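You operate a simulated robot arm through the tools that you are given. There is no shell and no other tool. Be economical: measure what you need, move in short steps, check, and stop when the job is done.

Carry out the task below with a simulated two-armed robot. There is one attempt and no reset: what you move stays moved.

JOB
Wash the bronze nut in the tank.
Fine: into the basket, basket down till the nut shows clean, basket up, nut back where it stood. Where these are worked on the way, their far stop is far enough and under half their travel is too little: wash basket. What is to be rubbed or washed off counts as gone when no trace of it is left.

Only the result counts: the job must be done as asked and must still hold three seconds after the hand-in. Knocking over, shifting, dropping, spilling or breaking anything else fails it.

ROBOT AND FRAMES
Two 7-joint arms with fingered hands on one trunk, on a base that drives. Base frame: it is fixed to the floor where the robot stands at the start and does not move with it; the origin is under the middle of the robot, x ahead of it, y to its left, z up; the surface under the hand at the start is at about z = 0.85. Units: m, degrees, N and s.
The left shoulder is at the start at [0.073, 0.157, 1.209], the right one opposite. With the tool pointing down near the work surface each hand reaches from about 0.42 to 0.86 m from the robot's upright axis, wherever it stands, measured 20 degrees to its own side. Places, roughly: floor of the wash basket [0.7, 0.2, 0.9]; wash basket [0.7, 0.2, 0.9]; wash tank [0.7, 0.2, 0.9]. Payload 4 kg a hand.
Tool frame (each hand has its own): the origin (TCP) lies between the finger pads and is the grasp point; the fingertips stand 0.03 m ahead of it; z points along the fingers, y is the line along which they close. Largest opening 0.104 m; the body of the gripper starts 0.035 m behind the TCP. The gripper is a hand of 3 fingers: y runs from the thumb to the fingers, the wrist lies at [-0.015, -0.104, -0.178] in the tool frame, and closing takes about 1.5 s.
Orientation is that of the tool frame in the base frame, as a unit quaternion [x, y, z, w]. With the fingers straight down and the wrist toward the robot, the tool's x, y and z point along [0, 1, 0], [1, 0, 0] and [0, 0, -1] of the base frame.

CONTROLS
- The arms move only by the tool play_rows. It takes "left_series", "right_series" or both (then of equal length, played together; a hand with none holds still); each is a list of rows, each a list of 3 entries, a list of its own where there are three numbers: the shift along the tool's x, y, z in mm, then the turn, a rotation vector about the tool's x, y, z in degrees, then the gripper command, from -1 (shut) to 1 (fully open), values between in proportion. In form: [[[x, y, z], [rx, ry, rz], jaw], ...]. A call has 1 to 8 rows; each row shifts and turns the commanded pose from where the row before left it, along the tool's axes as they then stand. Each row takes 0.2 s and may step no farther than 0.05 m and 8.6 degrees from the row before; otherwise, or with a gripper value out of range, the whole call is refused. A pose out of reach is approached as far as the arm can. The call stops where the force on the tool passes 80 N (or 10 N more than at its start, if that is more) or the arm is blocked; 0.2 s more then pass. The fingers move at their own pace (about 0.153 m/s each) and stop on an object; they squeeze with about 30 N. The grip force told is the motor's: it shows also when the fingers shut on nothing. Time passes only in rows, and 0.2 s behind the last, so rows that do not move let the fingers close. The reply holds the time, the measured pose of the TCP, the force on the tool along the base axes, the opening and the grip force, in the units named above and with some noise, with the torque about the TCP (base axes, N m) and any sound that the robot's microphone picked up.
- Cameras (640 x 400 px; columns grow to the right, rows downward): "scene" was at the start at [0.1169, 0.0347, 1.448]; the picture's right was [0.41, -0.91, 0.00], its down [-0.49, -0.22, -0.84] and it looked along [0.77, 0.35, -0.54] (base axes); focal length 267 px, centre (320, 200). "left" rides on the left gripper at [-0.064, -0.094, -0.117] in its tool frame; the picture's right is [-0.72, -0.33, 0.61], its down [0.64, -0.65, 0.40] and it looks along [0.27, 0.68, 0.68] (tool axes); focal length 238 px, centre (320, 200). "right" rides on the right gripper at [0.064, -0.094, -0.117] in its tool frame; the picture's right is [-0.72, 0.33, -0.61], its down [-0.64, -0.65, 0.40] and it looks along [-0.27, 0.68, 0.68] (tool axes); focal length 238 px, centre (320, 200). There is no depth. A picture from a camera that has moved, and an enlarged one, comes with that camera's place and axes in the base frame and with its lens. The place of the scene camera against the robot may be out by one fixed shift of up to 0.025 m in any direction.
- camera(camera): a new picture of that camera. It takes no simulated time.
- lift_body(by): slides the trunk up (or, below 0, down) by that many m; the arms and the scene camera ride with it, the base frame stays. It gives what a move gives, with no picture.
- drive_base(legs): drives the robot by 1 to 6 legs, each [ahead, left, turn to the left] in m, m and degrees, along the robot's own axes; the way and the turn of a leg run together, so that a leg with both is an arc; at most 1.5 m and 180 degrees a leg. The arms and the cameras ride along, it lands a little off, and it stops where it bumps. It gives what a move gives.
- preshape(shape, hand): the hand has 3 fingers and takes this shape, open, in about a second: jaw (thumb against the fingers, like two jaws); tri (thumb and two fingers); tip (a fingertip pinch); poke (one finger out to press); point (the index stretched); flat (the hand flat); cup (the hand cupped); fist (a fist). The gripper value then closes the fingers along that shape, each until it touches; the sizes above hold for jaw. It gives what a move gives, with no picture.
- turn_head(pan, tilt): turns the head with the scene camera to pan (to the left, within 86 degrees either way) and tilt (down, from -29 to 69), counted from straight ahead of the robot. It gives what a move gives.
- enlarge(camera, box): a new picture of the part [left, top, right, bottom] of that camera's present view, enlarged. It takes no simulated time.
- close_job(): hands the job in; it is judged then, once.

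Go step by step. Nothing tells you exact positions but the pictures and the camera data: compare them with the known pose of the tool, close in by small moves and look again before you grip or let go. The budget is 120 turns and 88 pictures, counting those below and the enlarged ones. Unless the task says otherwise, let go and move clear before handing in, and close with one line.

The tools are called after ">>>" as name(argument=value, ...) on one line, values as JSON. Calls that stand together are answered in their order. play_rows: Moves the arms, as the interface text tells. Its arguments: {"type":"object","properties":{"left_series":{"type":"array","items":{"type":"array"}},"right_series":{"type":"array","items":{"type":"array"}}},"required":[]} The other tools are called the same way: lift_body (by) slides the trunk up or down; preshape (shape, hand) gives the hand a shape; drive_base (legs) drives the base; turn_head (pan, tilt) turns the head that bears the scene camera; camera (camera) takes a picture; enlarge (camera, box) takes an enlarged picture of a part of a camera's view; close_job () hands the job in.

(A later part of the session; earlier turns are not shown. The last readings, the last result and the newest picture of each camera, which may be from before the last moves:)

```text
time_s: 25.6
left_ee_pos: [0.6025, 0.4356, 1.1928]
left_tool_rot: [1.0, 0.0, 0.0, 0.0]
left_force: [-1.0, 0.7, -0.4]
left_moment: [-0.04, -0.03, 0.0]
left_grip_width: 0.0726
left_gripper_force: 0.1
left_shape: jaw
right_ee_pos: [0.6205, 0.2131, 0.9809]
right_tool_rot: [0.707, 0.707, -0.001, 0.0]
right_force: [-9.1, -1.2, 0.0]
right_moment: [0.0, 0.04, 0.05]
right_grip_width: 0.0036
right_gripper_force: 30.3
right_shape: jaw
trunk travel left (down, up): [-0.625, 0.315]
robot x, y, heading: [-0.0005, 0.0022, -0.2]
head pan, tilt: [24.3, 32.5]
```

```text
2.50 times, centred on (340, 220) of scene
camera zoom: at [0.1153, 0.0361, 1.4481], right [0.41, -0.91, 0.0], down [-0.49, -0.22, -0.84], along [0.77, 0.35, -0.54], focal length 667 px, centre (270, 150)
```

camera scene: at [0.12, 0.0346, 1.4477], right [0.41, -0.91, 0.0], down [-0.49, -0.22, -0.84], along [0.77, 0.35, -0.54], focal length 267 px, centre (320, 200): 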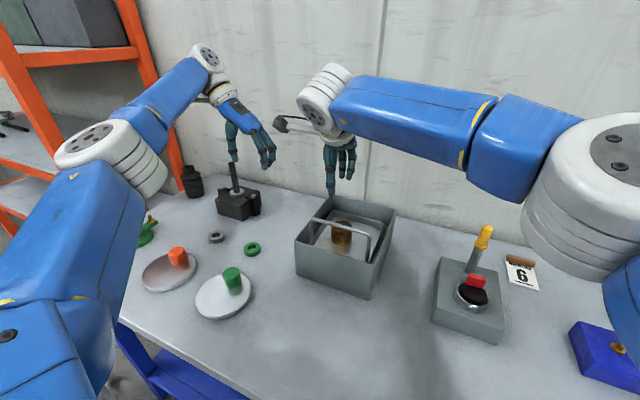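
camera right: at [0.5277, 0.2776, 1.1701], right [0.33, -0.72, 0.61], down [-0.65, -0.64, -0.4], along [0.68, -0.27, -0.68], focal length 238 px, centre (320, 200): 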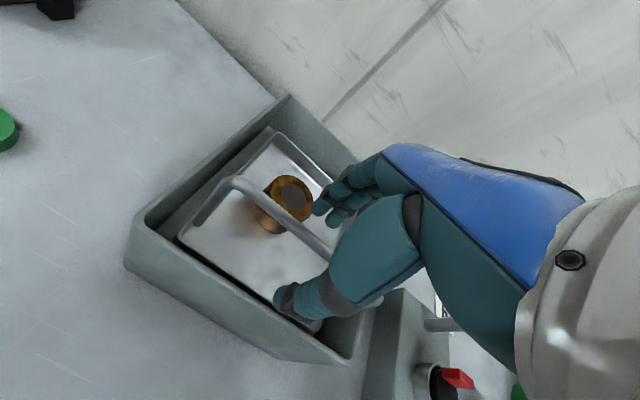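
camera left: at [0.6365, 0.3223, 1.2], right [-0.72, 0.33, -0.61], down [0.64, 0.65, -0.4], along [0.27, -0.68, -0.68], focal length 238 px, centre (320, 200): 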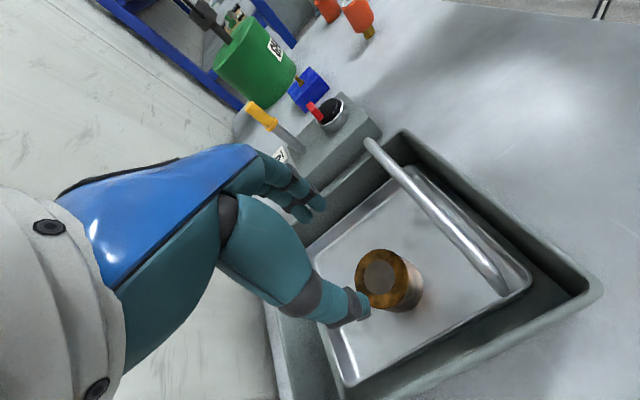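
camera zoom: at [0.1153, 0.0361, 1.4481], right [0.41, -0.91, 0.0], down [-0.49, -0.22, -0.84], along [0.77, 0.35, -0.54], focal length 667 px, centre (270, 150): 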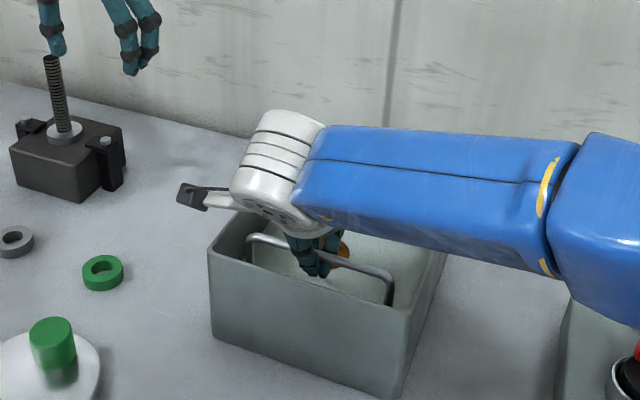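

The bar is down about 67 mm and the grip slid a few mm on it, so the basket is at or near its stop. I wait and look at the nut.

>>> play_rows(right_series=[[[0, 0, 0], [0, 0, 0], -1], [[0, 0, 0], [0, 0, 0], -1], [[0, 0, 0], [0, 0, 0], -1], [[0, 0, 0], [0, 0, 0], -1], [[0, 0, 0], [0, 0, 0], -1], [[0, 0, 0], [0, 0, 0], -1], [[0, 0, 0], [0, 0, 0], -1], [[0, 0, 0], [0, 0, 0], -1]])

>>> enlarge(camera="right", box=[250, 130, 350, 220])

>>> enlarge(camera="scene", box=[310, 180, 390, 250])

```text
time_s: 27.4
left_ee_pos: [0.6034, 0.4356, 1.193]
left_tool_rot: [1.0, 0.0, 0.001, 0.0]
left_force: [-0.1, -0.1, -0.2]
left_moment: [0.0, -0.01, 0.02]
left_grip_width: 0.0727
left_gripper_force: 0.0
left_shape: jaw
right_ee_pos: [0.6205, 0.2138, 0.9819]
right_tool_rot: [0.707, 0.707, -0.001, 0.0]
right_force: [-12.7, -1.1, -3.9]
right_moment: [0.01, 0.09, -0.01]
right_grip_width: 0.0035
right_gripper_force: 30.2
right_shape: jaw
trunk travel left (down, up): [-0.625, 0.315]
robot x, y, heading: [0.003, -0.0002, -0.1]
head pan, tilt: [24.3, 32.5]
```

```text
4.44 times, centred on (300, 175) of right
camera zoom: at [0.5255, 0.2767, 1.0987], right [0.33, -0.72, 0.61], down [-0.65, -0.64, -0.4], along [0.68, -0.27, -0.68], focal length 1059 px, centre (409, 311)
```

zoom: 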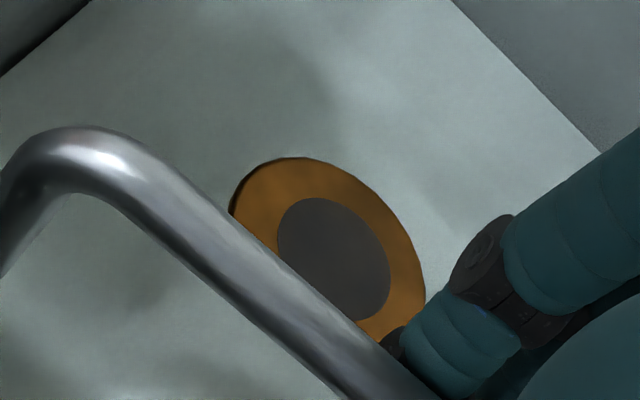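

```text
5.71 times, centred on (350, 215) of scene
camera zoom: at [0.1153, 0.0361, 1.4481], right [0.41, -0.91, 0.0], down [-0.49, -0.22, -0.84], along [0.77, 0.35, -0.54], focal length 1524 px, centre (149, 114)
```

zoom: 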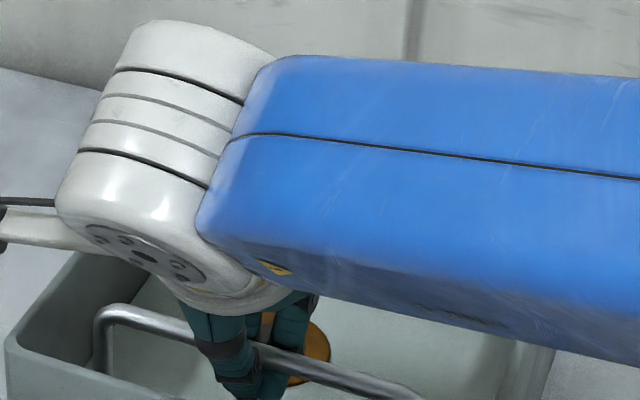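

The nut already looks evenly bronze. I hold a few seconds more for the last traces.

>>> play_rows(right_series=[[[0, 0, 2], [0, 0, 0], -1], [[0, 0, 0], [0, 0, 0], -1], [[0, 0, 0], [0, 0, 0], -1], [[0, 0, 0], [0, 0, 0], -1], [[0, 0, 0], [0, 0, 0], -1], [[0, 0, 0], [0, 0, 0], -1], [[0, 0, 0], [0, 0, 0], -1], [[0, 0, 0], [0, 0, 0], -1]])

>>> play_rows(right_series=[[[0, 0, 0], [0, 0, 0], -1], [[0, 0, 0], [0, 0, 0], -1], [[0, 0, 0], [0, 0, 0], -1], [[0, 0, 0], [0, 0, 0], -1], [[0, 0, 0], [0, 0, 0], -1], [[0, 0, 0], [0, 0, 0], -1], [[0, 0, 0], [0, 0, 0], -1], [[0, 0, 0], [0, 0, 0], -1]])

>>> enlarge(camera="right", box=[250, 130, 350, 220])

```text
time_s: 29.2
left_ee_pos: [0.6018, 0.4351, 1.1929]
left_tool_rot: [1.0, 0.0, 0.001, 0.0]
left_force: [-0.4, -0.1, 0.6]
left_moment: [0.02, 0.01, -0.03]
left_grip_width: 0.0728
left_gripper_force: 0.1
left_shape: jaw
right_ee_pos: [0.6218, 0.2135, 0.98]
right_tool_rot: [0.708, 0.707, 0.001, 0.0]
right_force: [-9.8, -0.5, 1.6]
right_moment: [-0.03, 0.01, 0.03]
right_grip_width: 0.0035
right_gripper_force: 30.0
right_shape: jaw
trunk travel left (down, up): [-0.625, 0.315]
robot x, y, heading: [-0.0019, 0.0001, 0.0]
head pan, tilt: [24.3, 32.5]
```

```text
time_s: 31.0
left_ee_pos: [0.6008, 0.435, 1.1938]
left_tool_rot: [1.0, 0.0, 0.001, 0.0]
left_force: [-0.1, 0.1, 0.3]
left_moment: [-0.03, -0.01, 0.06]
left_grip_width: 0.0725
left_gripper_force: 0.0
left_shape: jaw
right_ee_pos: [0.6203, 0.2128, 0.9795]
right_tool_rot: [0.707, 0.707, 0.001, 0.001]
right_force: [-9.8, 0.5, 2.2]
right_moment: [-0.01, 0.03, 0.02]
right_grip_width: 0.0038
right_gripper_force: 30.1
right_shape: jaw
trunk travel left (down, up): [-0.625, 0.315]
robot x, y, heading: [0.0019, -0.0034, -0.1]
head pan, tilt: [24.3, 32.5]
```

```text
4.44 times, centred on (300, 175) of right
camera zoom: at [0.5258, 0.2764, 1.0968], right [0.33, -0.72, 0.61], down [-0.65, -0.64, -0.41], along [0.68, -0.27, -0.68], focal length 1059 px, centre (409, 311)
```

zoom: 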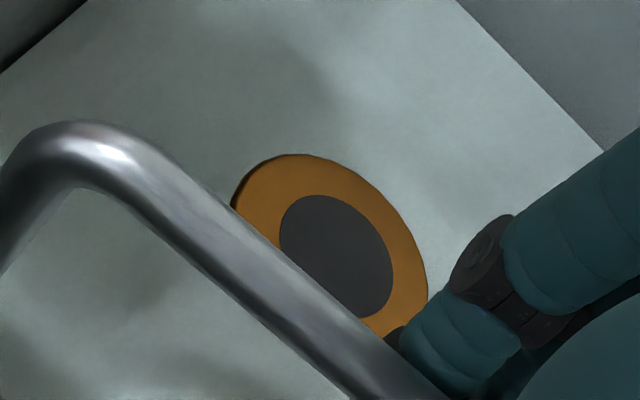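

The nut shows plain, clean bronze. Now I raise the basket, checking that the bar comes along.

>>> play_rows(right_series=[[[0, 0, -8], [0, 0, 0], -1], [[0, 0, -8], [0, 0, 0], -1], [[0, 0, -8], [0, 0, 0], -1], [[0, 0, 0], [0, 0, 0], -1]])

>>> enlarge(camera="right", box=[120, 90, 440, 350])

>>> enlarge(camera="scene", box=[260, 140, 420, 300])

```text
time_s: 32.0
left_ee_pos: [0.6064, 0.4377, 1.1895]
left_tool_rot: [1.0, 0.0, -0.001, 0.001]
left_force: [0.8, -0.1, 0.7]
left_moment: [0.0, 0.0, -0.01]
left_grip_width: 0.0728
left_gripper_force: 0.0
left_shape: jaw
right_ee_pos: [0.6229, 0.2143, 0.9989]
right_tool_rot: [0.708, 0.707, -0.003, -0.003]
right_force: [-16.6, -2.9, -29.2]
right_moment: [-0.06, 0.24, -0.05]
right_grip_width: 0.0025
right_gripper_force: 29.7
right_shape: jaw
trunk travel left (down, up): [-0.625, 0.315]
robot x, y, heading: [-0.0024, 0.0015, 0.0]
head pan, tilt: [24.3, 32.5]
```

```text
1.54 times, centred on (280, 220) of right
camera zoom: at [0.5289, 0.2773, 1.1167], right [0.33, -0.72, 0.61], down [-0.66, -0.64, -0.4], along [0.68, -0.27, -0.68], focal length 367 px, centre (382, 169)
```

zoom: 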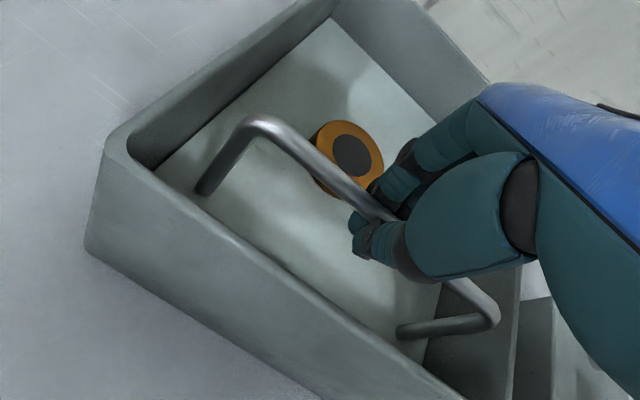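

```text
2.50 times, centred on (340, 220) of scene
camera zoom: at [0.1207, 0.0379, 1.4473], right [0.41, -0.91, 0.0], down [-0.49, -0.22, -0.84], along [0.77, 0.34, -0.54], focal length 667 px, centre (270, 150)
```

zoom: 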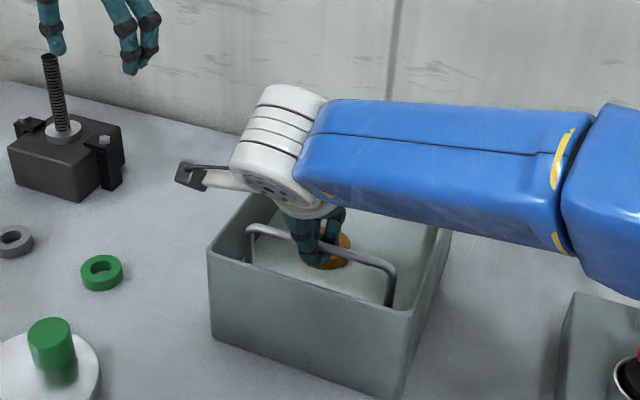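

The bar comes along (about 29 N of drag). I keep raising.

>>> play_rows(right_series=[[[0, 0, -8], [0, 0, 0], -1], [[0, 0, -8], [0, 0, 0], -1], [[0, 0, -8], [0, 0, 0], -1], [[0, 0, -8], [0, 0, 0], -1], [[0, 0, 0], [0, 0, 0], -1]])

>>> enlarge(camera="scene", box=[260, 140, 420, 300])

>>> enlarge(camera="right", box=[120, 90, 440, 350])

```text
time_s: 33.2
left_ee_pos: [0.6056, 0.4373, 1.1904]
left_tool_rot: [1.0, 0.0, -0.001, 0.001]
left_force: [-0.6, 0.6, 0.2]
left_moment: [0.0, 0.02, 0.01]
left_grip_width: 0.0729
left_gripper_force: 0.1
left_shape: jaw
right_ee_pos: [0.6226, 0.2131, 1.0304]
right_tool_rot: [0.706, 0.708, -0.003, -0.002]
right_force: [-14.5, -2.9, -31.3]
right_moment: [-0.07, 0.21, -0.06]
right_grip_width: 0.0028
right_gripper_force: 30.4
right_shape: jaw
trunk travel left (down, up): [-0.625, 0.315]
robot x, y, heading: [0.0004, 0.0011, 0.1]
head pan, tilt: [24.3, 32.5]
```

```text
2.50 times, centred on (340, 220) of scene
camera zoom: at [0.1209, 0.0383, 1.4473], right [0.41, -0.91, 0.0], down [-0.49, -0.22, -0.84], along [0.77, 0.34, -0.54], focal length 667 px, centre (270, 150)
```

zoom: 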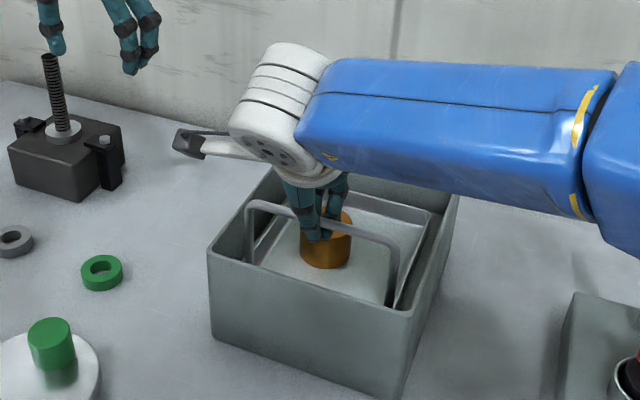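

```text
1.54 times, centred on (280, 220) of right
camera zoom: at [0.5288, 0.277, 1.1484], right [0.33, -0.72, 0.61], down [-0.66, -0.64, -0.4], along [0.68, -0.27, -0.68], focal length 367 px, centre (382, 169)
```

zoom: 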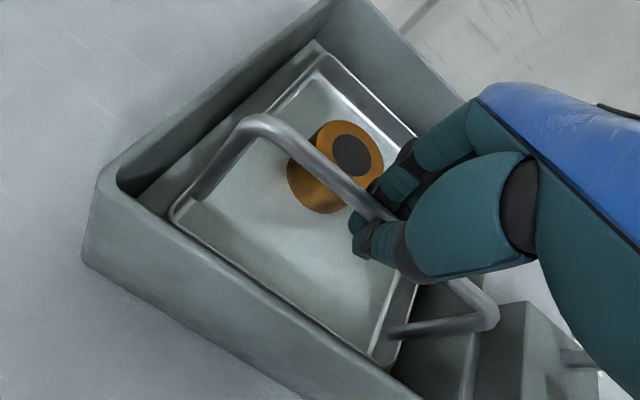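

Nearly up; I finish toward the upper stop in small steps.

>>> play_rows(right_series=[[[0, 0, -5], [0, 0, 0], -1], [[0, 0, -5], [0, 0, 0], -1], [[0, 0, -5], [0, 0, 0], -1], [[0, 0, 0], [0, 0, 0], -1]])

>>> enlarge(camera="scene", box=[260, 140, 420, 300])

```text
time_s: 34.2
left_ee_pos: [0.6065, 0.4372, 1.19]
left_tool_rot: [1.0, 0.0, -0.002, 0.001]
left_force: [-0.1, 0.2, 0.0]
left_moment: [0.02, 0.01, -0.02]
left_grip_width: 0.0724
left_gripper_force: 0.1
left_shape: jaw
right_ee_pos: [0.6222, 0.2139, 1.0459]
right_tool_rot: [0.706, 0.708, -0.004, -0.002]
right_force: [-13.1, -4.4, -31.8]
right_moment: [-0.07, 0.28, -0.04]
right_grip_width: 0.0025
right_gripper_force: 29.5
right_shape: jaw
trunk travel left (down, up): [-0.625, 0.315]
robot x, y, heading: [-0.0016, -0.0018, 0.3]
head pan, tilt: [24.3, 32.5]
```

```text
2.50 times, centred on (340, 220) of scene
camera zoom: at [0.121, 0.0379, 1.4473], right [0.41, -0.91, 0.0], down [-0.49, -0.22, -0.84], along [0.77, 0.34, -0.54], focal length 667 px, centre (270, 150)
```

zoom: 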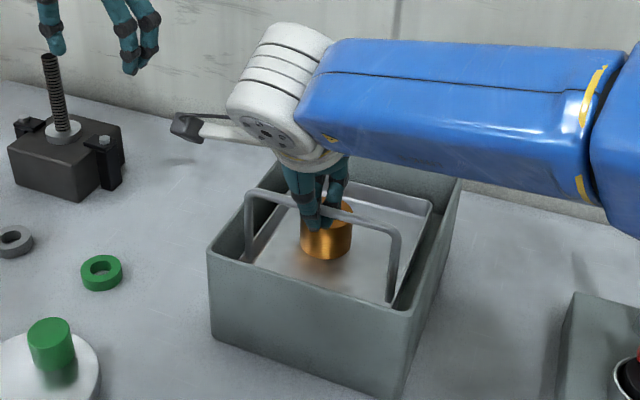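

The bar looks back at its first height. I nudge up a few mm to feel whether the stop is reached.

>>> play_rows(right_series=[[[0, 0, -3], [0, 0, 0], -1], [[0, 0, -3], [0, 0, 0], -1], [[0, 0, 0], [0, 0, 0], -1]])

>>> enlarge(camera="scene", box=[260, 140, 420, 300])

```text
time_s: 35.0
left_ee_pos: [0.6087, 0.4366, 1.1895]
left_tool_rot: [1.0, 0.0, -0.002, 0.001]
left_force: [0.5, -0.4, 1.2]
left_moment: [-0.03, 0.03, 0.01]
left_grip_width: 0.0727
left_gripper_force: 0.0
left_shape: jaw
right_ee_pos: [0.6219, 0.2147, 1.0483]
right_tool_rot: [0.707, 0.708, -0.007, -0.004]
right_force: [-15.0, -5.3, -42.7]
right_moment: [-0.03, 0.35, -0.05]
right_grip_width: 0.0026
right_gripper_force: 29.7
right_shape: jaw
trunk travel left (down, up): [-0.625, 0.315]
robot x, y, heading: [-0.0015, 0.001, -0.3]
head pan, tilt: [24.3, 32.5]
```

```text
2.50 times, centred on (340, 220) of scene
camera zoom: at [0.1234, 0.0377, 1.4469], right [0.41, -0.91, 0.0], down [-0.5, -0.22, -0.84], along [0.77, 0.34, -0.54], focal length 667 px, centre (270, 150)
```

zoom: 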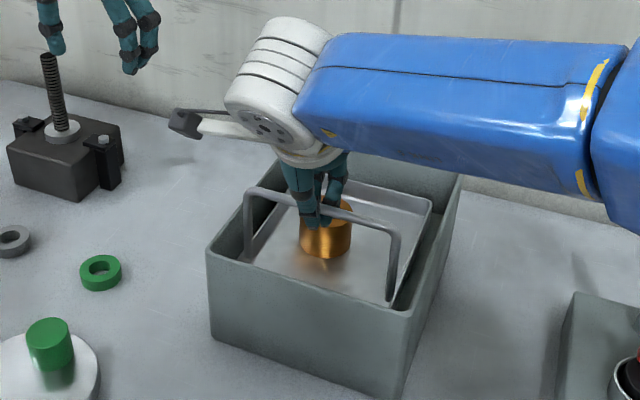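

Force rose to 43 N with hardly any motion: upper stop. I ease off, open slowly and check the basket stays up.

>>> play_rows(right_series=[[[0, 0, 4], [0, 0, 0], -1], [[0, 0, 0], [0, 0, 0], -0.6], [[0, 0, 0], [0, 0, 0], -0.2], [[0, 0, 0], [0, 0, 0], 0.2], [[0, 0, 0], [0, 0, 0], 0.2], [[0, 0, 0], [0, 0, 0], 0.2], [[0, 0, 0], [0, 0, 0], 0.2]])

>>> enlarge(camera="scene", box=[260, 140, 420, 300])

>>> enlarge(camera="right", box=[120, 90, 440, 350])

```text
time_s: 36.6
left_ee_pos: [0.6046, 0.4354, 1.1921]
left_tool_rot: [1.0, 0.0, 0.0, 0.0]
left_force: [0.5, -0.9, -1.1]
left_moment: [-0.02, 0.0, -0.02]
left_grip_width: 0.0728
left_gripper_force: 0.1
left_shape: jaw
right_ee_pos: [0.6233, 0.2129, 1.051]
right_tool_rot: [0.707, 0.707, -0.001, 0.001]
right_force: [0.5, 0.0, 1.1]
right_moment: [0.0, 0.02, 0.02]
right_grip_width: 0.0617
right_gripper_force: 0.1
right_shape: jaw
trunk travel left (down, up): [-0.625, 0.315]
robot x, y, heading: [0.003, 0.0003, 0.0]
head pan, tilt: [24.3, 32.5]
```

```text
2.50 times, centred on (340, 220) of scene
camera zoom: at [0.1182, 0.0361, 1.4478], right [0.41, -0.91, 0.0], down [-0.49, -0.22, -0.84], along [0.77, 0.35, -0.54], focal length 667 px, centre (270, 150)
```

zoom: 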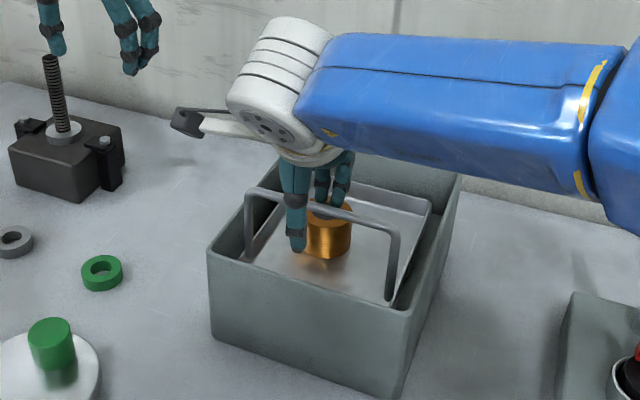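

```text
1.54 times, centred on (280, 220) of right
camera zoom: at [0.5286, 0.2763, 1.1685], right [0.33, -0.72, 0.61], down [-0.65, -0.64, -0.4], along [0.68, -0.27, -0.68], focal length 367 px, centre (382, 169)
```

zoom: 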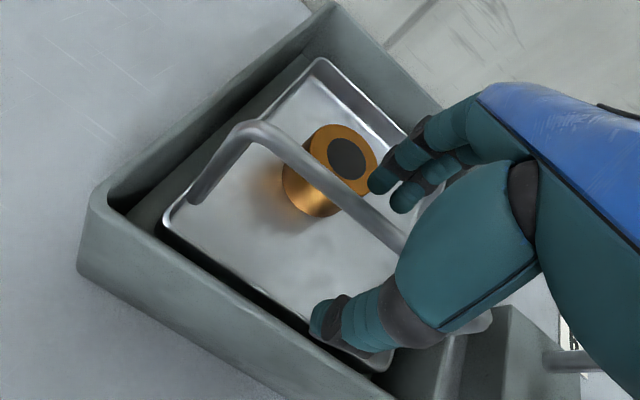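

The basket stays up and the nut is clean. The right hand rises and returns to its side.

>>> play_rows(right_series=[[[0, 0, -30], [0, 0, 0], 0.2], [[0, 0, -45], [0, 0, 0], 0.2], [[0, 0, -45], [0, 0, 0], 0.2], [[0, 0, -45], [0, 0, 0], 0.2], [[-30, 0, -35], [0, 0, 0], 0.2], [[-45, 0, -10], [0, 0, 0], 0.2], [[-48, 0, 0], [0, 0, 0], 0.2], [[-48, 0, 0], [0, 0, 0], 0.2]])

>>> play_rows(right_series=[[[-48, 0, 0], [0, 0, 0], 0.2], [[-48, 0, 0], [0, 0, 0], 0.2], [[0, 0, 0], [0, 0, 0], 1]])

>>> camera(camera="scene")

>>> enlarge(camera="scene", box=[260, 180, 420, 300])

```text
time_s: 38.4
left_ee_pos: [0.6036, 0.4341, 1.1923]
left_tool_rot: [1.0, 0.001, 0.0, -0.001]
left_force: [0.8, -0.5, -0.3]
left_moment: [0.01, -0.01, 0.02]
left_grip_width: 0.0726
left_gripper_force: 0.0
left_shape: jaw
right_ee_pos: [0.62, 0.04, 1.2612]
right_tool_rot: [0.706, 0.708, 0.0, 0.0]
right_force: [-0.4, 0.2, -0.3]
right_moment: [0.0, 0.01, -0.02]
right_grip_width: 0.0621
right_gripper_force: 0.0
right_shape: jaw
trunk travel left (down, up): [-0.625, 0.315]
robot x, y, heading: [0.0034, 0.0028, -0.1]
head pan, tilt: [24.3, 32.5]
```

```text
time_s: 39.2
left_ee_pos: [0.6036, 0.4323, 1.1928]
left_tool_rot: [1.0, 0.0, 0.001, -0.001]
left_force: [0.3, 0.8, 0.0]
left_moment: [0.01, 0.01, 0.0]
left_grip_width: 0.0727
left_gripper_force: 0.1
left_shape: jaw
right_ee_pos: [0.6219, -0.0561, 1.2651]
right_tool_rot: [0.707, 0.708, 0.001, 0.0]
right_force: [-0.2, 0.8, -1.0]
right_moment: [-0.02, -0.02, 0.02]
right_grip_width: 0.1037
right_gripper_force: 0.0
right_shape: jaw
trunk travel left (down, up): [-0.625, 0.315]
robot x, y, heading: [-0.0007, 0.0026, 0.5]
head pan, tilt: [24.3, 32.5]
```

```text
41 pictures are left
camera scene: at [0.1178, 0.0298, 1.4481], right [0.41, -0.91, 0.0], down [-0.49, -0.22, -0.84], along [0.77, 0.35, -0.54], focal length 267 px, centre (320, 200)
```

scene: 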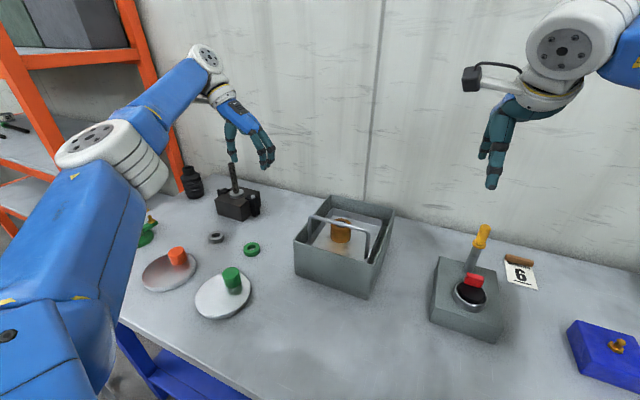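

```text
3.33 times, centred on (340, 240) of scene
camera zoom: at [0.1178, 0.0298, 1.4481], right [0.41, -0.91, 0.0], down [-0.49, -0.22, -0.84], along [0.77, 0.35, -0.54], focal length 889 px, centre (253, 67)
```

zoom: 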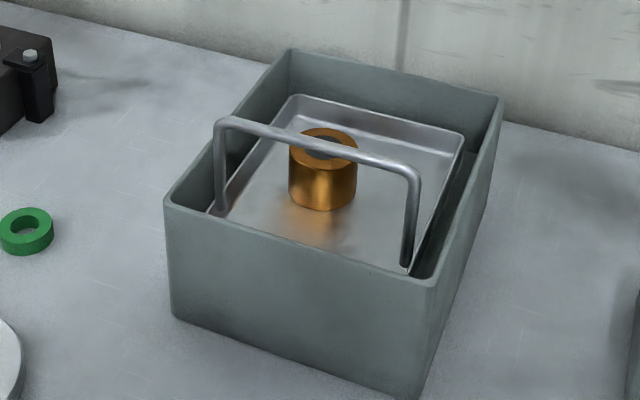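

Everything stands; the nut is clean. The left hand goes back over the nut in the basket.

>>> play_rows(left_series=[[[12, 26, 9], [0, 0, 0], 0.6], [[12, 26, 9], [0, 0, 0], 0.6], [[12, 26, 9], [0, 0, 0], 0.6], [[12, 26, 9], [0, 0, 0], 0.6], [[12, 26, 9], [0, 0, 0], 0.6], [[12, 26, 9], [0, 0, 0], 0.6], [[12, 26, 9], [0, 0, 0], 0.6], [[12, 24, 9], [0, 0, 0], 0.6]])

>>> camera(camera="left")

```text
time_s: 41.0
left_ee_pos: [0.7044, 0.2257, 1.1181]
left_tool_rot: [1.0, -0.001, -0.002, -0.001]
left_force: [0.0, -0.3, 0.7]
left_moment: [0.01, 0.01, 0.0]
left_grip_width: 0.0829
left_gripper_force: 0.1
left_shape: jaw
right_ee_pos: [0.6218, -0.0549, 1.2646]
right_tool_rot: [0.707, 0.707, 0.001, -0.001]
right_force: [0.5, -0.6, -0.9]
right_moment: [0.02, 0.0, 0.0]
right_grip_width: 0.1039
right_gripper_force: 0.0
right_shape: jaw
trunk travel left (down, up): [-0.625, 0.315]
robot x, y, heading: [0.0021, -0.0002, 0.1]
head pan, tilt: [24.3, 32.5]
```

```text
39 pictures are left
camera left: at [0.6402, 0.3187, 1.235], right [-0.72, 0.33, -0.61], down [0.64, 0.65, -0.4], along [0.27, -0.68, -0.68], focal length 238 px, centre (320, 200)
```

left: 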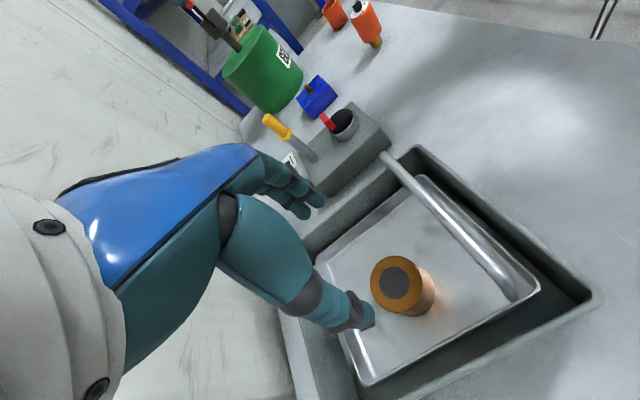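

The nut is at about [0.704, 0.225], right under the tool. I go down along the same clear path as before.

>>> play_rows(left_series=[[[0, 0, 35], [0, 0, 0], 0.6], [[0, 0, 35], [0, 0, 0], 0.6], [[0, 0, 30], [0, 0, 0], 0.6], [[0, 0, 25], [0, 0, 0], 0.6], [[0, 0, 20], [0, 0, 0], 0.6], [[0, 0, 12], [0, 0, 0], 0.6], [[0, 0, 0], [0, 0, 0], 0.6]])

>>> camera(camera="left")

>>> enlarge(camera="scene", box=[260, 140, 420, 300])

```text
time_s: 42.6
left_ee_pos: [0.703, 0.2286, 0.9627]
left_tool_rot: [1.0, 0.0, 0.0, 0.0]
left_force: [0.4, -0.3, 0.6]
left_moment: [0.03, -0.01, -0.02]
left_grip_width: 0.0826
left_gripper_force: 0.1
left_shape: jaw
right_ee_pos: [0.6211, -0.0522, 1.2649]
right_tool_rot: [0.707, 0.708, 0.0, 0.0]
right_force: [0.5, -0.5, 0.0]
right_moment: [0.03, 0.02, 0.0]
right_grip_width: 0.1036
right_gripper_force: 0.0
right_shape: jaw
trunk travel left (down, up): [-0.625, 0.315]
robot x, y, heading: [-0.0009, 0.0004, -0.2]
head pan, tilt: [24.3, 32.5]
```

```text
38 pictures are left
camera left: at [0.6396, 0.3214, 1.0793], right [-0.72, 0.33, -0.61], down [0.64, 0.65, -0.4], along [0.27, -0.68, -0.68], focal length 238 px, centre (320, 200)
```

left: 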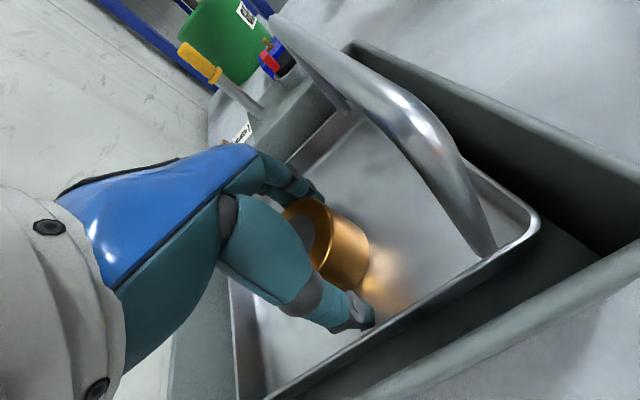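

```text
2.50 times, centred on (340, 220) of scene
camera zoom: at [0.1182, 0.0329, 1.4479], right [0.41, -0.91, 0.0], down [-0.49, -0.22, -0.84], along [0.77, 0.35, -0.54], focal length 667 px, centre (270, 150)
```

zoom: 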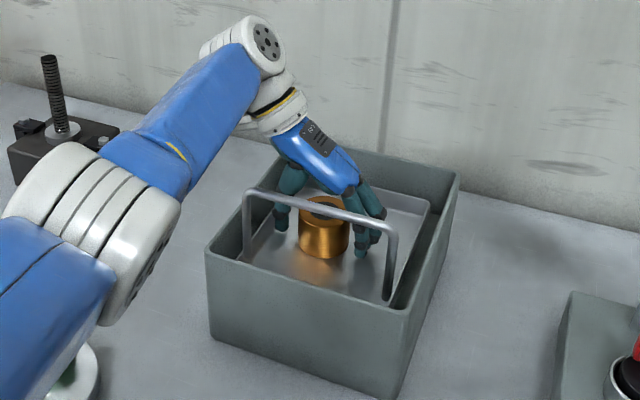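

The nut is between the fingers. I close and then lift.

>>> play_rows(left_series=[[[0, 0, 2], [0, 0, 0], 0.2], [[0, 0, 0], [0, 0, 0], 0], [[0, 0, 0], [0, 0, 0], -1], [[0, 0, 0], [0, 0, 0], -1], [[0, 0, 0], [0, 0, 0], -1], [[0, 0, 0], [0, 0, 0], -1], [[0, 0, 0], [0, 0, 0], -1], [[0, 0, 0], [0, 0, 0], -1]])

>>> play_rows(left_series=[[[0, 0, -10], [0, 0, 0], -1], [[0, 0, -20], [0, 0, 0], -1], [[0, 0, -30], [0, 0, 0], -1], [[0, 0, -35], [0, 0, 0], -1], [[0, 0, -35], [0, 0, 0], -1], [[0, 0, -35], [0, 0, 0], -1], [[0, 0, 0], [0, 0, 0], -1]])

>>> camera(camera="left")

```text
time_s: 44.4
left_ee_pos: [0.7035, 0.2273, 0.9605]
left_tool_rot: [1.0, 0.0, 0.0, 0.0]
left_force: [-2.4, -1.6, -0.2]
left_moment: [-0.05, 0.05, -0.06]
left_grip_width: 0.0511
left_gripper_force: 29.7
left_shape: jaw
right_ee_pos: [0.6208, -0.0536, 1.2634]
right_tool_rot: [0.707, 0.707, -0.001, 0.0]
right_force: [0.5, -0.5, -0.5]
right_moment: [-0.02, 0.01, 0.0]
right_grip_width: 0.1037
right_gripper_force: 0.0
right_shape: jaw
trunk travel left (down, up): [-0.625, 0.315]
robot x, y, heading: [0.0022, 0.0051, -0.2]
head pan, tilt: [24.3, 32.5]
```

```text
time_s: 46.0
left_ee_pos: [0.7031, 0.2289, 1.1256]
left_tool_rot: [1.0, 0.0, 0.0, 0.0]
left_force: [0.7, 0.4, -6.7]
left_moment: [0.02, 0.08, 0.02]
left_grip_width: 0.0512
left_gripper_force: 30.0
left_shape: jaw
right_ee_pos: [0.6223, -0.0531, 1.2634]
right_tool_rot: [0.707, 0.707, -0.001, 0.0]
right_force: [-0.3, -0.3, 0.0]
right_moment: [0.03, 0.01, -0.02]
right_grip_width: 0.1041
right_gripper_force: 0.0
right_shape: jaw
trunk travel left (down, up): [-0.625, 0.315]
robot x, y, heading: [0.0016, -0.0019, 0.3]
head pan, tilt: [24.3, 32.5]
```

```text
36 pictures are left
camera left: at [0.6404, 0.3222, 1.2425], right [-0.72, 0.33, -0.61], down [0.64, 0.65, -0.41], along [0.27, -0.68, -0.68], focal length 238 px, centre (320, 200)
```

left: 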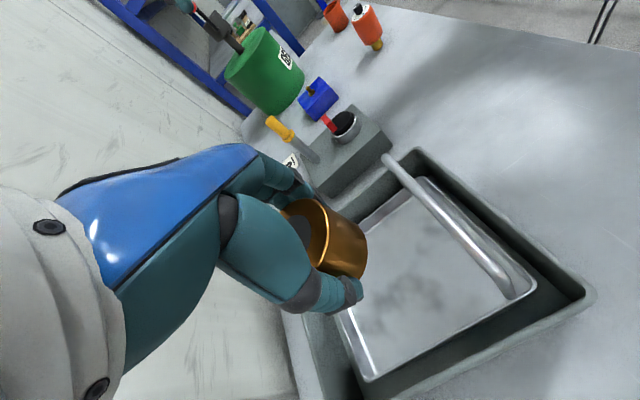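

Lifted clean and clear of the bar. I carry it back to above its place.

>>> play_rows(left_series=[[[-20, 0, -15], [0, 0, 0], -1], [[-43, 0, -5], [0, 0, 0], -1], [[-43, 2, 0], [0, 0, 0], -1], [[-43, 2, 0], [0, 0, 0], -1], [[-43, 2, 0], [0, 0, 0], -1], [[-43, 3, 0], [0, 0, 0], -1], [[-43, 3, 0], [0, 0, 0], -1], [[-37, 3, 0], [0, 0, 0], -1]])

>>> play_rows(left_series=[[[0, 0, 40], [0, 0, 0], -1], [[0, 0, 40], [0, 0, 0], -1], [[0, 0, 40], [0, 0, 0], -1], [[0, 0, 40], [0, 0, 0], -1], [[0, 0, 30], [0, 0, 0], -1], [[0, 0, 20], [0, 0, 0], -1], [[0, 0, 0], [0, 0, 0], -1]])

>>> camera(camera="scene")

```text
time_s: 47.8
left_ee_pos: [0.3861, 0.214, 1.1467]
left_tool_rot: [1.0, 0.0, 0.001, 0.0]
left_force: [-0.7, 0.5, -5.7]
left_moment: [-0.04, 0.05, 0.01]
left_grip_width: 0.0506
left_gripper_force: 30.2
left_shape: jaw
right_ee_pos: [0.6186, -0.0516, 1.2645]
right_tool_rot: [0.708, 0.707, -0.001, 0.001]
right_force: [0.4, -0.2, 0.2]
right_moment: [-0.01, -0.01, 0.01]
right_grip_width: 0.104
right_gripper_force: 0.1
right_shape: jaw
trunk travel left (down, up): [-0.625, 0.315]
robot x, y, heading: [-0.0016, -0.0016, -0.1]
head pan, tilt: [24.3, 32.5]
```

```text
time_s: 49.4
left_ee_pos: [0.3882, 0.2152, 0.9334]
left_tool_rot: [1.0, 0.0, -0.001, 0.001]
left_force: [0.2, -0.8, -6.1]
left_moment: [-0.02, 0.09, 0.0]
left_grip_width: 0.0505
left_gripper_force: 29.8
left_shape: jaw
right_ee_pos: [0.6222, -0.052, 1.264]
right_tool_rot: [0.707, 0.707, 0.0, 0.0]
right_force: [-0.3, 0.0, -0.2]
right_moment: [-0.02, -0.01, -0.03]
right_grip_width: 0.1034
right_gripper_force: 0.1
right_shape: jaw
trunk travel left (down, up): [-0.625, 0.315]
robot x, y, heading: [0.0005, -0.0022, 0.1]
head pan, tilt: [24.3, 32.5]
```

```text
35 pictures are left
camera scene: at [0.1181, 0.0344, 1.4478], right [0.41, -0.91, 0.0], down [-0.49, -0.22, -0.84], along [0.77, 0.35, -0.54], focal length 267 px, centre (320, 200)
```

scene: 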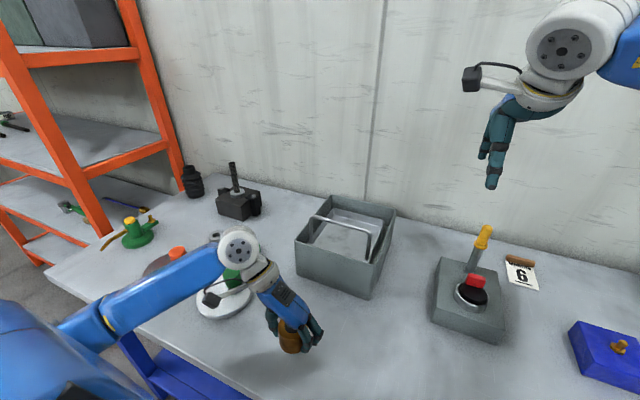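

Over its place at 0.933. I lower it slowly till it stands.

>>> play_rows(left_series=[[[0, 0, 20], [0, 0, 0], -1], [[0, 0, 12], [0, 0, 0], -1], [[0, 0, 6], [0, 0, 0], -1], [[0, 0, 4], [0, 0, 0], -1], [[0, 0, 0], [0, 0, 0], -1]])

>>> camera(camera="left")

```text
time_s: 50.6
left_ee_pos: [0.3885, 0.2147, 0.8916]
left_tool_rot: [1.0, 0.0, 0.0, 0.001]
left_force: [-0.2, -0.6, -6.1]
left_moment: [-0.01, 0.04, 0.01]
left_grip_width: 0.0505
left_gripper_force: 30.1
left_shape: jaw
right_ee_pos: [0.6219, -0.0526, 1.2631]
right_tool_rot: [0.707, 0.708, 0.0, -0.001]
right_force: [0.0, 0.5, 0.8]
right_moment: [0.0, 0.02, -0.02]
right_grip_width: 0.104
right_gripper_force: 0.1
right_shape: jaw
trunk travel left (down, up): [-0.625, 0.315]
robot x, y, heading: [0.0022, -0.0031, 0.2]
head pan, tilt: [24.3, 32.5]
```

```text
34 pictures are left
camera left: at [0.3233, 0.3075, 1.0095], right [-0.72, 0.33, -0.61], down [0.64, 0.65, -0.41], along [0.27, -0.68, -0.68], focal length 238 px, centre (320, 200)
```

left: 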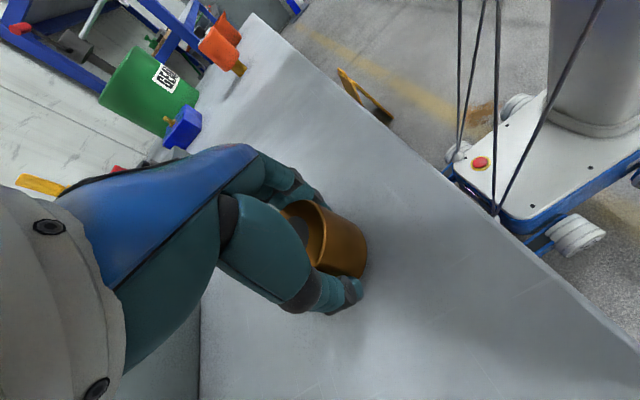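

Still hanging (−6 N), so just a few mm more.

>>> play_rows(left_series=[[[0, 0, 2], [0, 0, 0], -1], [[0, 0, 2], [0, 0, 0], -1], [[0, 0, 0], [0, 0, 0], -1]])

```text
time_s: 51.4
left_ee_pos: [0.3873, 0.2147, 0.8888]
left_tool_rot: [1.0, 0.0, 0.0, 0.001]
left_force: [-0.1, -0.6, -6.6]
left_moment: [0.01, 0.04, -0.03]
left_grip_width: 0.0503
left_gripper_force: 30.3
left_shape: jaw
right_ee_pos: [0.6215, -0.0519, 1.2639]
right_tool_rot: [0.707, 0.707, 0.0, 0.0]
right_force: [-0.1, -0.3, -0.1]
right_moment: [0.0, -0.04, 0.03]
right_grip_width: 0.1039
right_gripper_force: 0.0
right_shape: jaw
trunk travel left (down, up): [-0.625, 0.315]
robot x, y, heading: [0.0038, 0.001, 0.2]
head pan, tilt: [24.3, 32.5]
```

>>> play_rows(left_series=[[[0, 0, 2], [0, 0, 0], -1], [[0, 0, 1], [0, 0, 0], -1], [[0, 0, 0], [0, 0, 0], -1]])

```text
time_s: 52.2
left_ee_pos: [0.3866, 0.2126, 0.885]
left_tool_rot: [1.0, 0.0, 0.0, 0.001]
left_force: [-0.1, 0.0, -7.2]
left_moment: [-0.03, 0.05, 0.0]
left_grip_width: 0.0506
left_gripper_force: 30.0
left_shape: jaw
right_ee_pos: [0.6229, -0.0519, 1.2641]
right_tool_rot: [0.707, 0.707, 0.001, 0.0]
right_force: [-0.5, -0.8, 0.7]
right_moment: [0.0, 0.05, 0.0]
right_grip_width: 0.1037
right_gripper_force: 0.0
right_shape: jaw
trunk travel left (down, up): [-0.625, 0.315]
robot x, y, heading: [0.002, 0.0024, -0.3]
head pan, tilt: [24.3, 32.5]
```

Still hanging; I continue in single millimetres.

>>> play_rows(left_series=[[[0, 0, 1], [0, 0, 0], -1], [[0, 0, 1], [0, 0, 0], -1], [[0, 0, 1], [0, 0, 0], -1], [[0, 0, 0], [0, 0, 0], -1]])

>>> enlarge(camera="left", box=[240, 160, 420, 340])

>>> enlarge(camera="scene", box=[240, 300, 368, 380])

```text
time_s: 53.2
left_ee_pos: [0.3869, 0.2122, 0.8828]
left_tool_rot: [1.0, 0.0, 0.0, 0.0]
left_force: [0.1, -0.2, -6.5]
left_moment: [0.05, 0.05, -0.02]
left_grip_width: 0.0507
left_gripper_force: 29.4
left_shape: jaw
right_ee_pos: [0.6221, -0.0518, 1.2658]
right_tool_rot: [0.707, 0.707, -0.001, 0.0]
right_force: [0.1, 0.2, -0.8]
right_moment: [0.0, -0.02, 0.0]
right_grip_width: 0.1039
right_gripper_force: 0.0
right_shape: jaw
trunk travel left (down, up): [-0.625, 0.315]
robot x, y, heading: [-0.0024, -0.0022, -0.0]
head pan, tilt: [24.3, 32.5]
```

```text
2.22 times, centred on (330, 250) of left
camera zoom: at [0.3228, 0.3061, 1.0001], right [-0.72, 0.33, -0.61], down [0.64, 0.65, -0.41], along [0.27, -0.68, -0.68], focal length 530 px, centre (298, 89)
```

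zoom: 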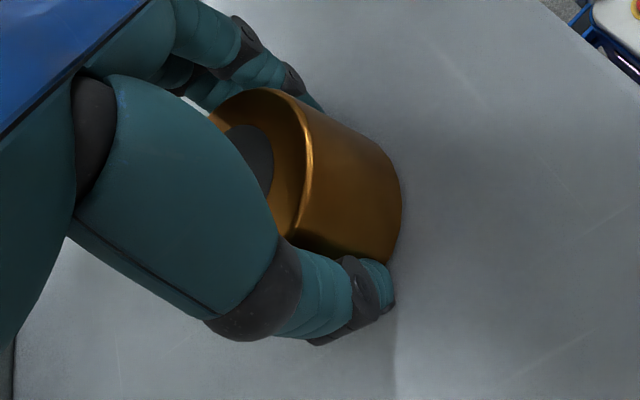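

```text
5.00 times, centred on (304, 340) of scene
camera zoom: at [0.1178, 0.0345, 1.4479], right [0.41, -0.91, 0.0], down [-0.49, -0.22, -0.84], along [0.77, 0.35, -0.54], focal length 1334 px, centre (400, -500)
```

zoom: 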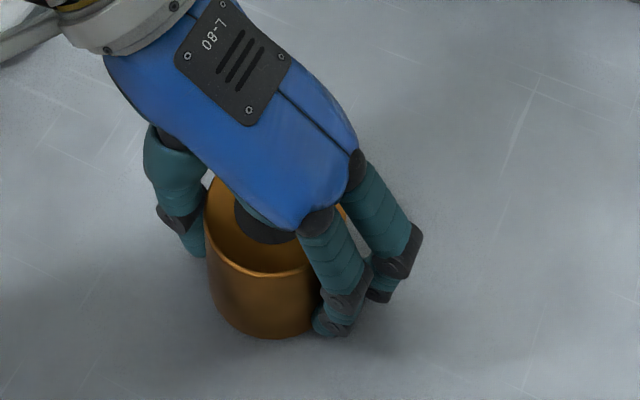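

The nut seems to sit a few mm higher in the hand than at the first pick, because the basket was then raised fully to its stop. I go on down millimetre by millimetre until I feel contact.

>>> play_rows(left_series=[[[0, 0, 1], [0, 0, 0], -1], [[0, 0, 1], [0, 0, 0], -1], [[0, 0, 0], [0, 0, 0], -1]])

```text
time_s: 54.0
left_ee_pos: [0.3865, 0.2124, 0.8809]
left_tool_rot: [1.0, 0.0, 0.0, 0.0]
left_force: [-0.6, -0.3, -5.8]
left_moment: [-0.04, 0.01, 0.03]
left_grip_width: 0.0508
left_gripper_force: 30.0
left_shape: jaw
right_ee_pos: [0.6206, -0.0528, 1.2649]
right_tool_rot: [0.707, 0.707, 0.0, 0.0]
right_force: [0.4, -0.6, 0.7]
right_moment: [-0.04, -0.02, -0.01]
right_grip_width: 0.1037
right_gripper_force: 0.1
right_shape: jaw
trunk travel left (down, up): [-0.625, 0.315]
robot x, y, heading: [-0.0001, -0.0013, -0.0]
head pan, tilt: [24.3, 32.5]
```

>>> play_rows(left_series=[[[1, -1, 1], [0, 0, 0], -1], [[0, 0, 1], [0, 0, 0], -1], [[0, 0, 1], [0, 0, 0], -1], [[0, 0, 0], [0, 0, 0], -1]])

>>> enlarge(camera="scene", box=[240, 300, 368, 380])

```text
time_s: 55.0
left_ee_pos: [0.3854, 0.2126, 0.8803]
left_tool_rot: [1.0, -0.001, 0.002, 0.0]
left_force: [-0.4, 3.0, 22.5]
left_moment: [0.2, 0.1, 0.04]
left_grip_width: 0.0509
left_gripper_force: 30.2
left_shape: jaw
right_ee_pos: [0.6183, -0.0528, 1.2656]
right_tool_rot: [0.707, 0.707, 0.001, 0.0]
right_force: [0.3, -0.3, -0.2]
right_moment: [-0.02, -0.01, 0.04]
right_grip_width: 0.1036
right_gripper_force: 0.0
right_shape: jaw
trunk travel left (down, up): [-0.625, 0.315]
robot x, y, heading: [0.0059, 0.0005, -0.0]
head pan, tilt: [24.3, 32.5]
```

```text
5.00 times, centred on (304, 340) of scene
camera zoom: at [0.1135, 0.0329, 1.4488], right [0.41, -0.91, 0.0], down [-0.49, -0.22, -0.84], along [0.77, 0.35, -0.54], focal length 1334 px, centre (400, -500)
```

zoom: 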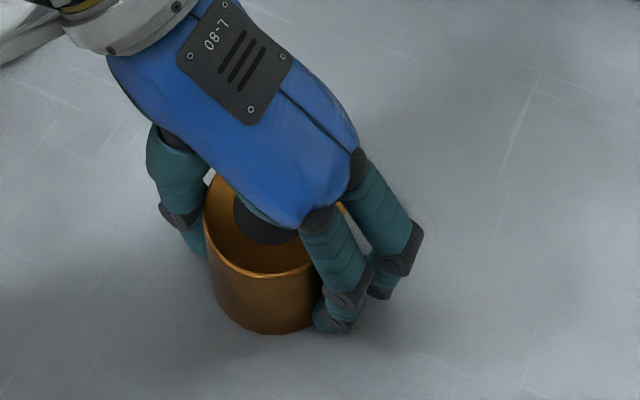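

Contact now at 22 N. I ease off slightly and open gently.

>>> play_rows(left_series=[[[0, 0, -1], [0, 0, 0], -1], [[0, 0, 0], [0, 0, 0], 0], [[0, 0, 0], [0, 0, 0], 0.1], [[0, 0, 0], [0, 0, 0], 0.2], [[0, 0, 0], [0, 0, 0], 0.4], [[0, 0, 0], [0, 0, 0], 0.6], [[0, 0, 0], [0, 0, 0], 0.6]])

>>> enlarge(camera="scene", box=[240, 300, 368, 380])

>>> camera(camera="left")

```text
time_s: 56.6
left_ee_pos: [0.3862, 0.2139, 0.8804]
left_tool_rot: [1.0, 0.0, 0.002, 0.0]
left_force: [0.6, 9.7, 31.4]
left_moment: [-0.94, 0.32, -0.09]
left_grip_width: 0.0774
left_gripper_force: 0.0
left_shape: jaw
right_ee_pos: [0.6181, -0.0515, 1.2666]
right_tool_rot: [0.707, 0.707, 0.001, 0.001]
right_force: [0.3, 1.2, 0.0]
right_moment: [0.02, -0.01, 0.01]
right_grip_width: 0.1038
right_gripper_force: 0.1
right_shape: jaw
trunk travel left (down, up): [-0.625, 0.315]
robot x, y, heading: [-0.003, 0.0004, -0.0]
head pan, tilt: [24.3, 32.5]
```

```text
5.00 times, centred on (304, 340) of scene
camera zoom: at [0.1123, 0.0352, 1.4487], right [0.41, -0.91, 0.0], down [-0.49, -0.22, -0.84], along [0.77, 0.35, -0.54], focal length 1334 px, centre (400, -500)
```

zoom: 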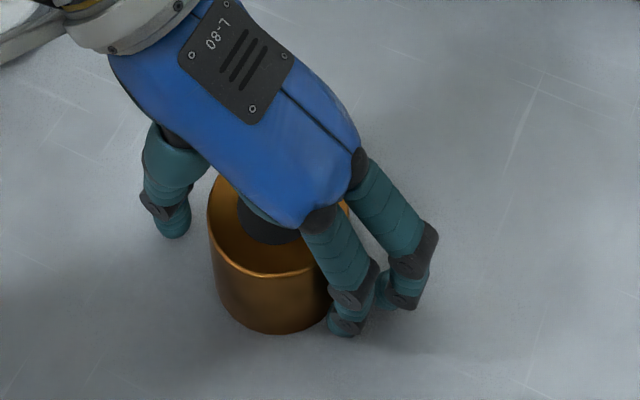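

```text
29 pictures are left
camera left: at [0.3222, 0.3072, 0.9975], right [-0.72, 0.33, -0.62], down [0.64, 0.65, -0.4], along [0.27, -0.68, -0.68], focal length 238 px, centre (320, 200)
```

left: 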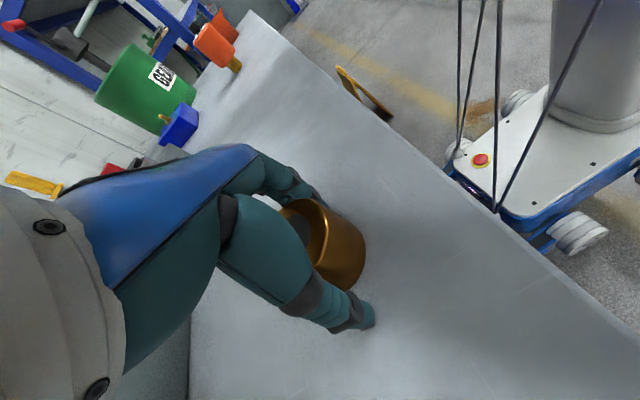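

Released; the nut stands and the fingertips rest on the table. I rise straight up.

>>> play_rows(left_series=[[[0, 0, -5], [0, 0, 0], 0.6], [[0, 0, -10], [0, 0, 0], 0.6], [[0, 0, -20], [0, 0, 0], 0.8], [[0, 0, -35], [0, 0, 0], 0.8], [[0, 0, -45], [0, 0, 0], 0.8], [[0, 0, -45], [0, 0, 0], 0.8], [[0, 0, -45], [0, 0, 0], 0.8], [[0, 0, -45], [0, 0, 0], 0.8]])

>>> camera(camera="left")

>>> enlarge(camera="scene", box=[240, 300, 368, 380])

```text
time_s: 58.4
left_ee_pos: [0.3875, 0.2129, 1.1307]
left_tool_rot: [1.0, -0.001, -0.001, -0.001]
left_force: [-1.2, -0.4, -0.1]
left_moment: [-0.05, 0.0, 0.0]
left_grip_width: 0.0937
left_gripper_force: 0.1
left_shape: jaw
right_ee_pos: [0.6208, -0.0527, 1.2634]
right_tool_rot: [0.706, 0.708, 0.0, 0.001]
right_force: [-0.5, 0.3, -0.2]
right_moment: [-0.02, 0.0, -0.03]
right_grip_width: 0.1039
right_gripper_force: 0.0
right_shape: jaw
trunk travel left (down, up): [-0.625, 0.315]
robot x, y, heading: [0.0039, -0.0006, 0.1]
head pan, tilt: [24.3, 32.5]
```

```text
28 pictures are left
camera left: at [0.3241, 0.3059, 1.248], right [-0.72, 0.33, -0.61], down [0.64, 0.65, -0.4], along [0.27, -0.68, -0.68], focal length 238 px, centre (320, 200)
```

left: 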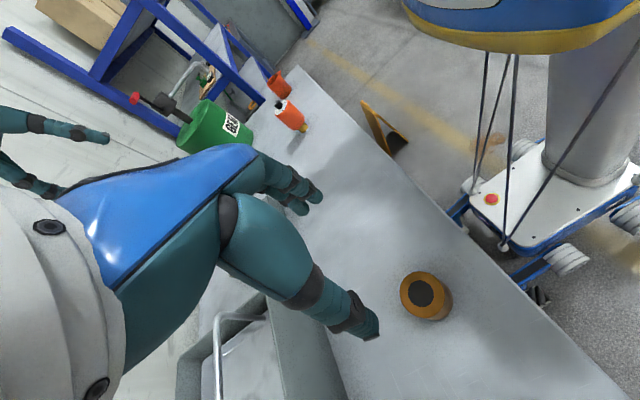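

```text
5.00 times, centred on (304, 340) of scene
camera zoom: at [0.1174, 0.0332, 1.4479], right [0.41, -0.91, 0.0], down [-0.49, -0.22, -0.84], along [0.77, 0.35, -0.54], focal length 1334 px, centre (400, -500)
```

zoom: 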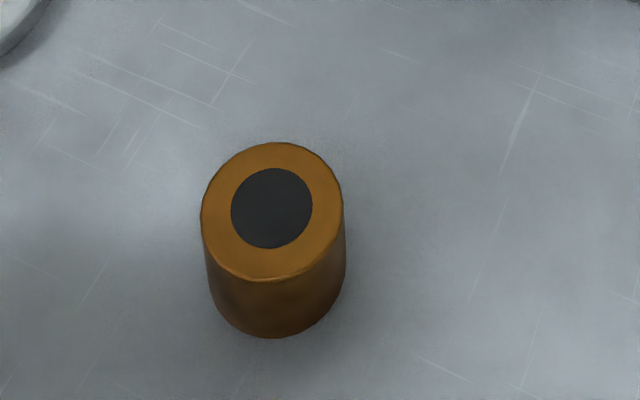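

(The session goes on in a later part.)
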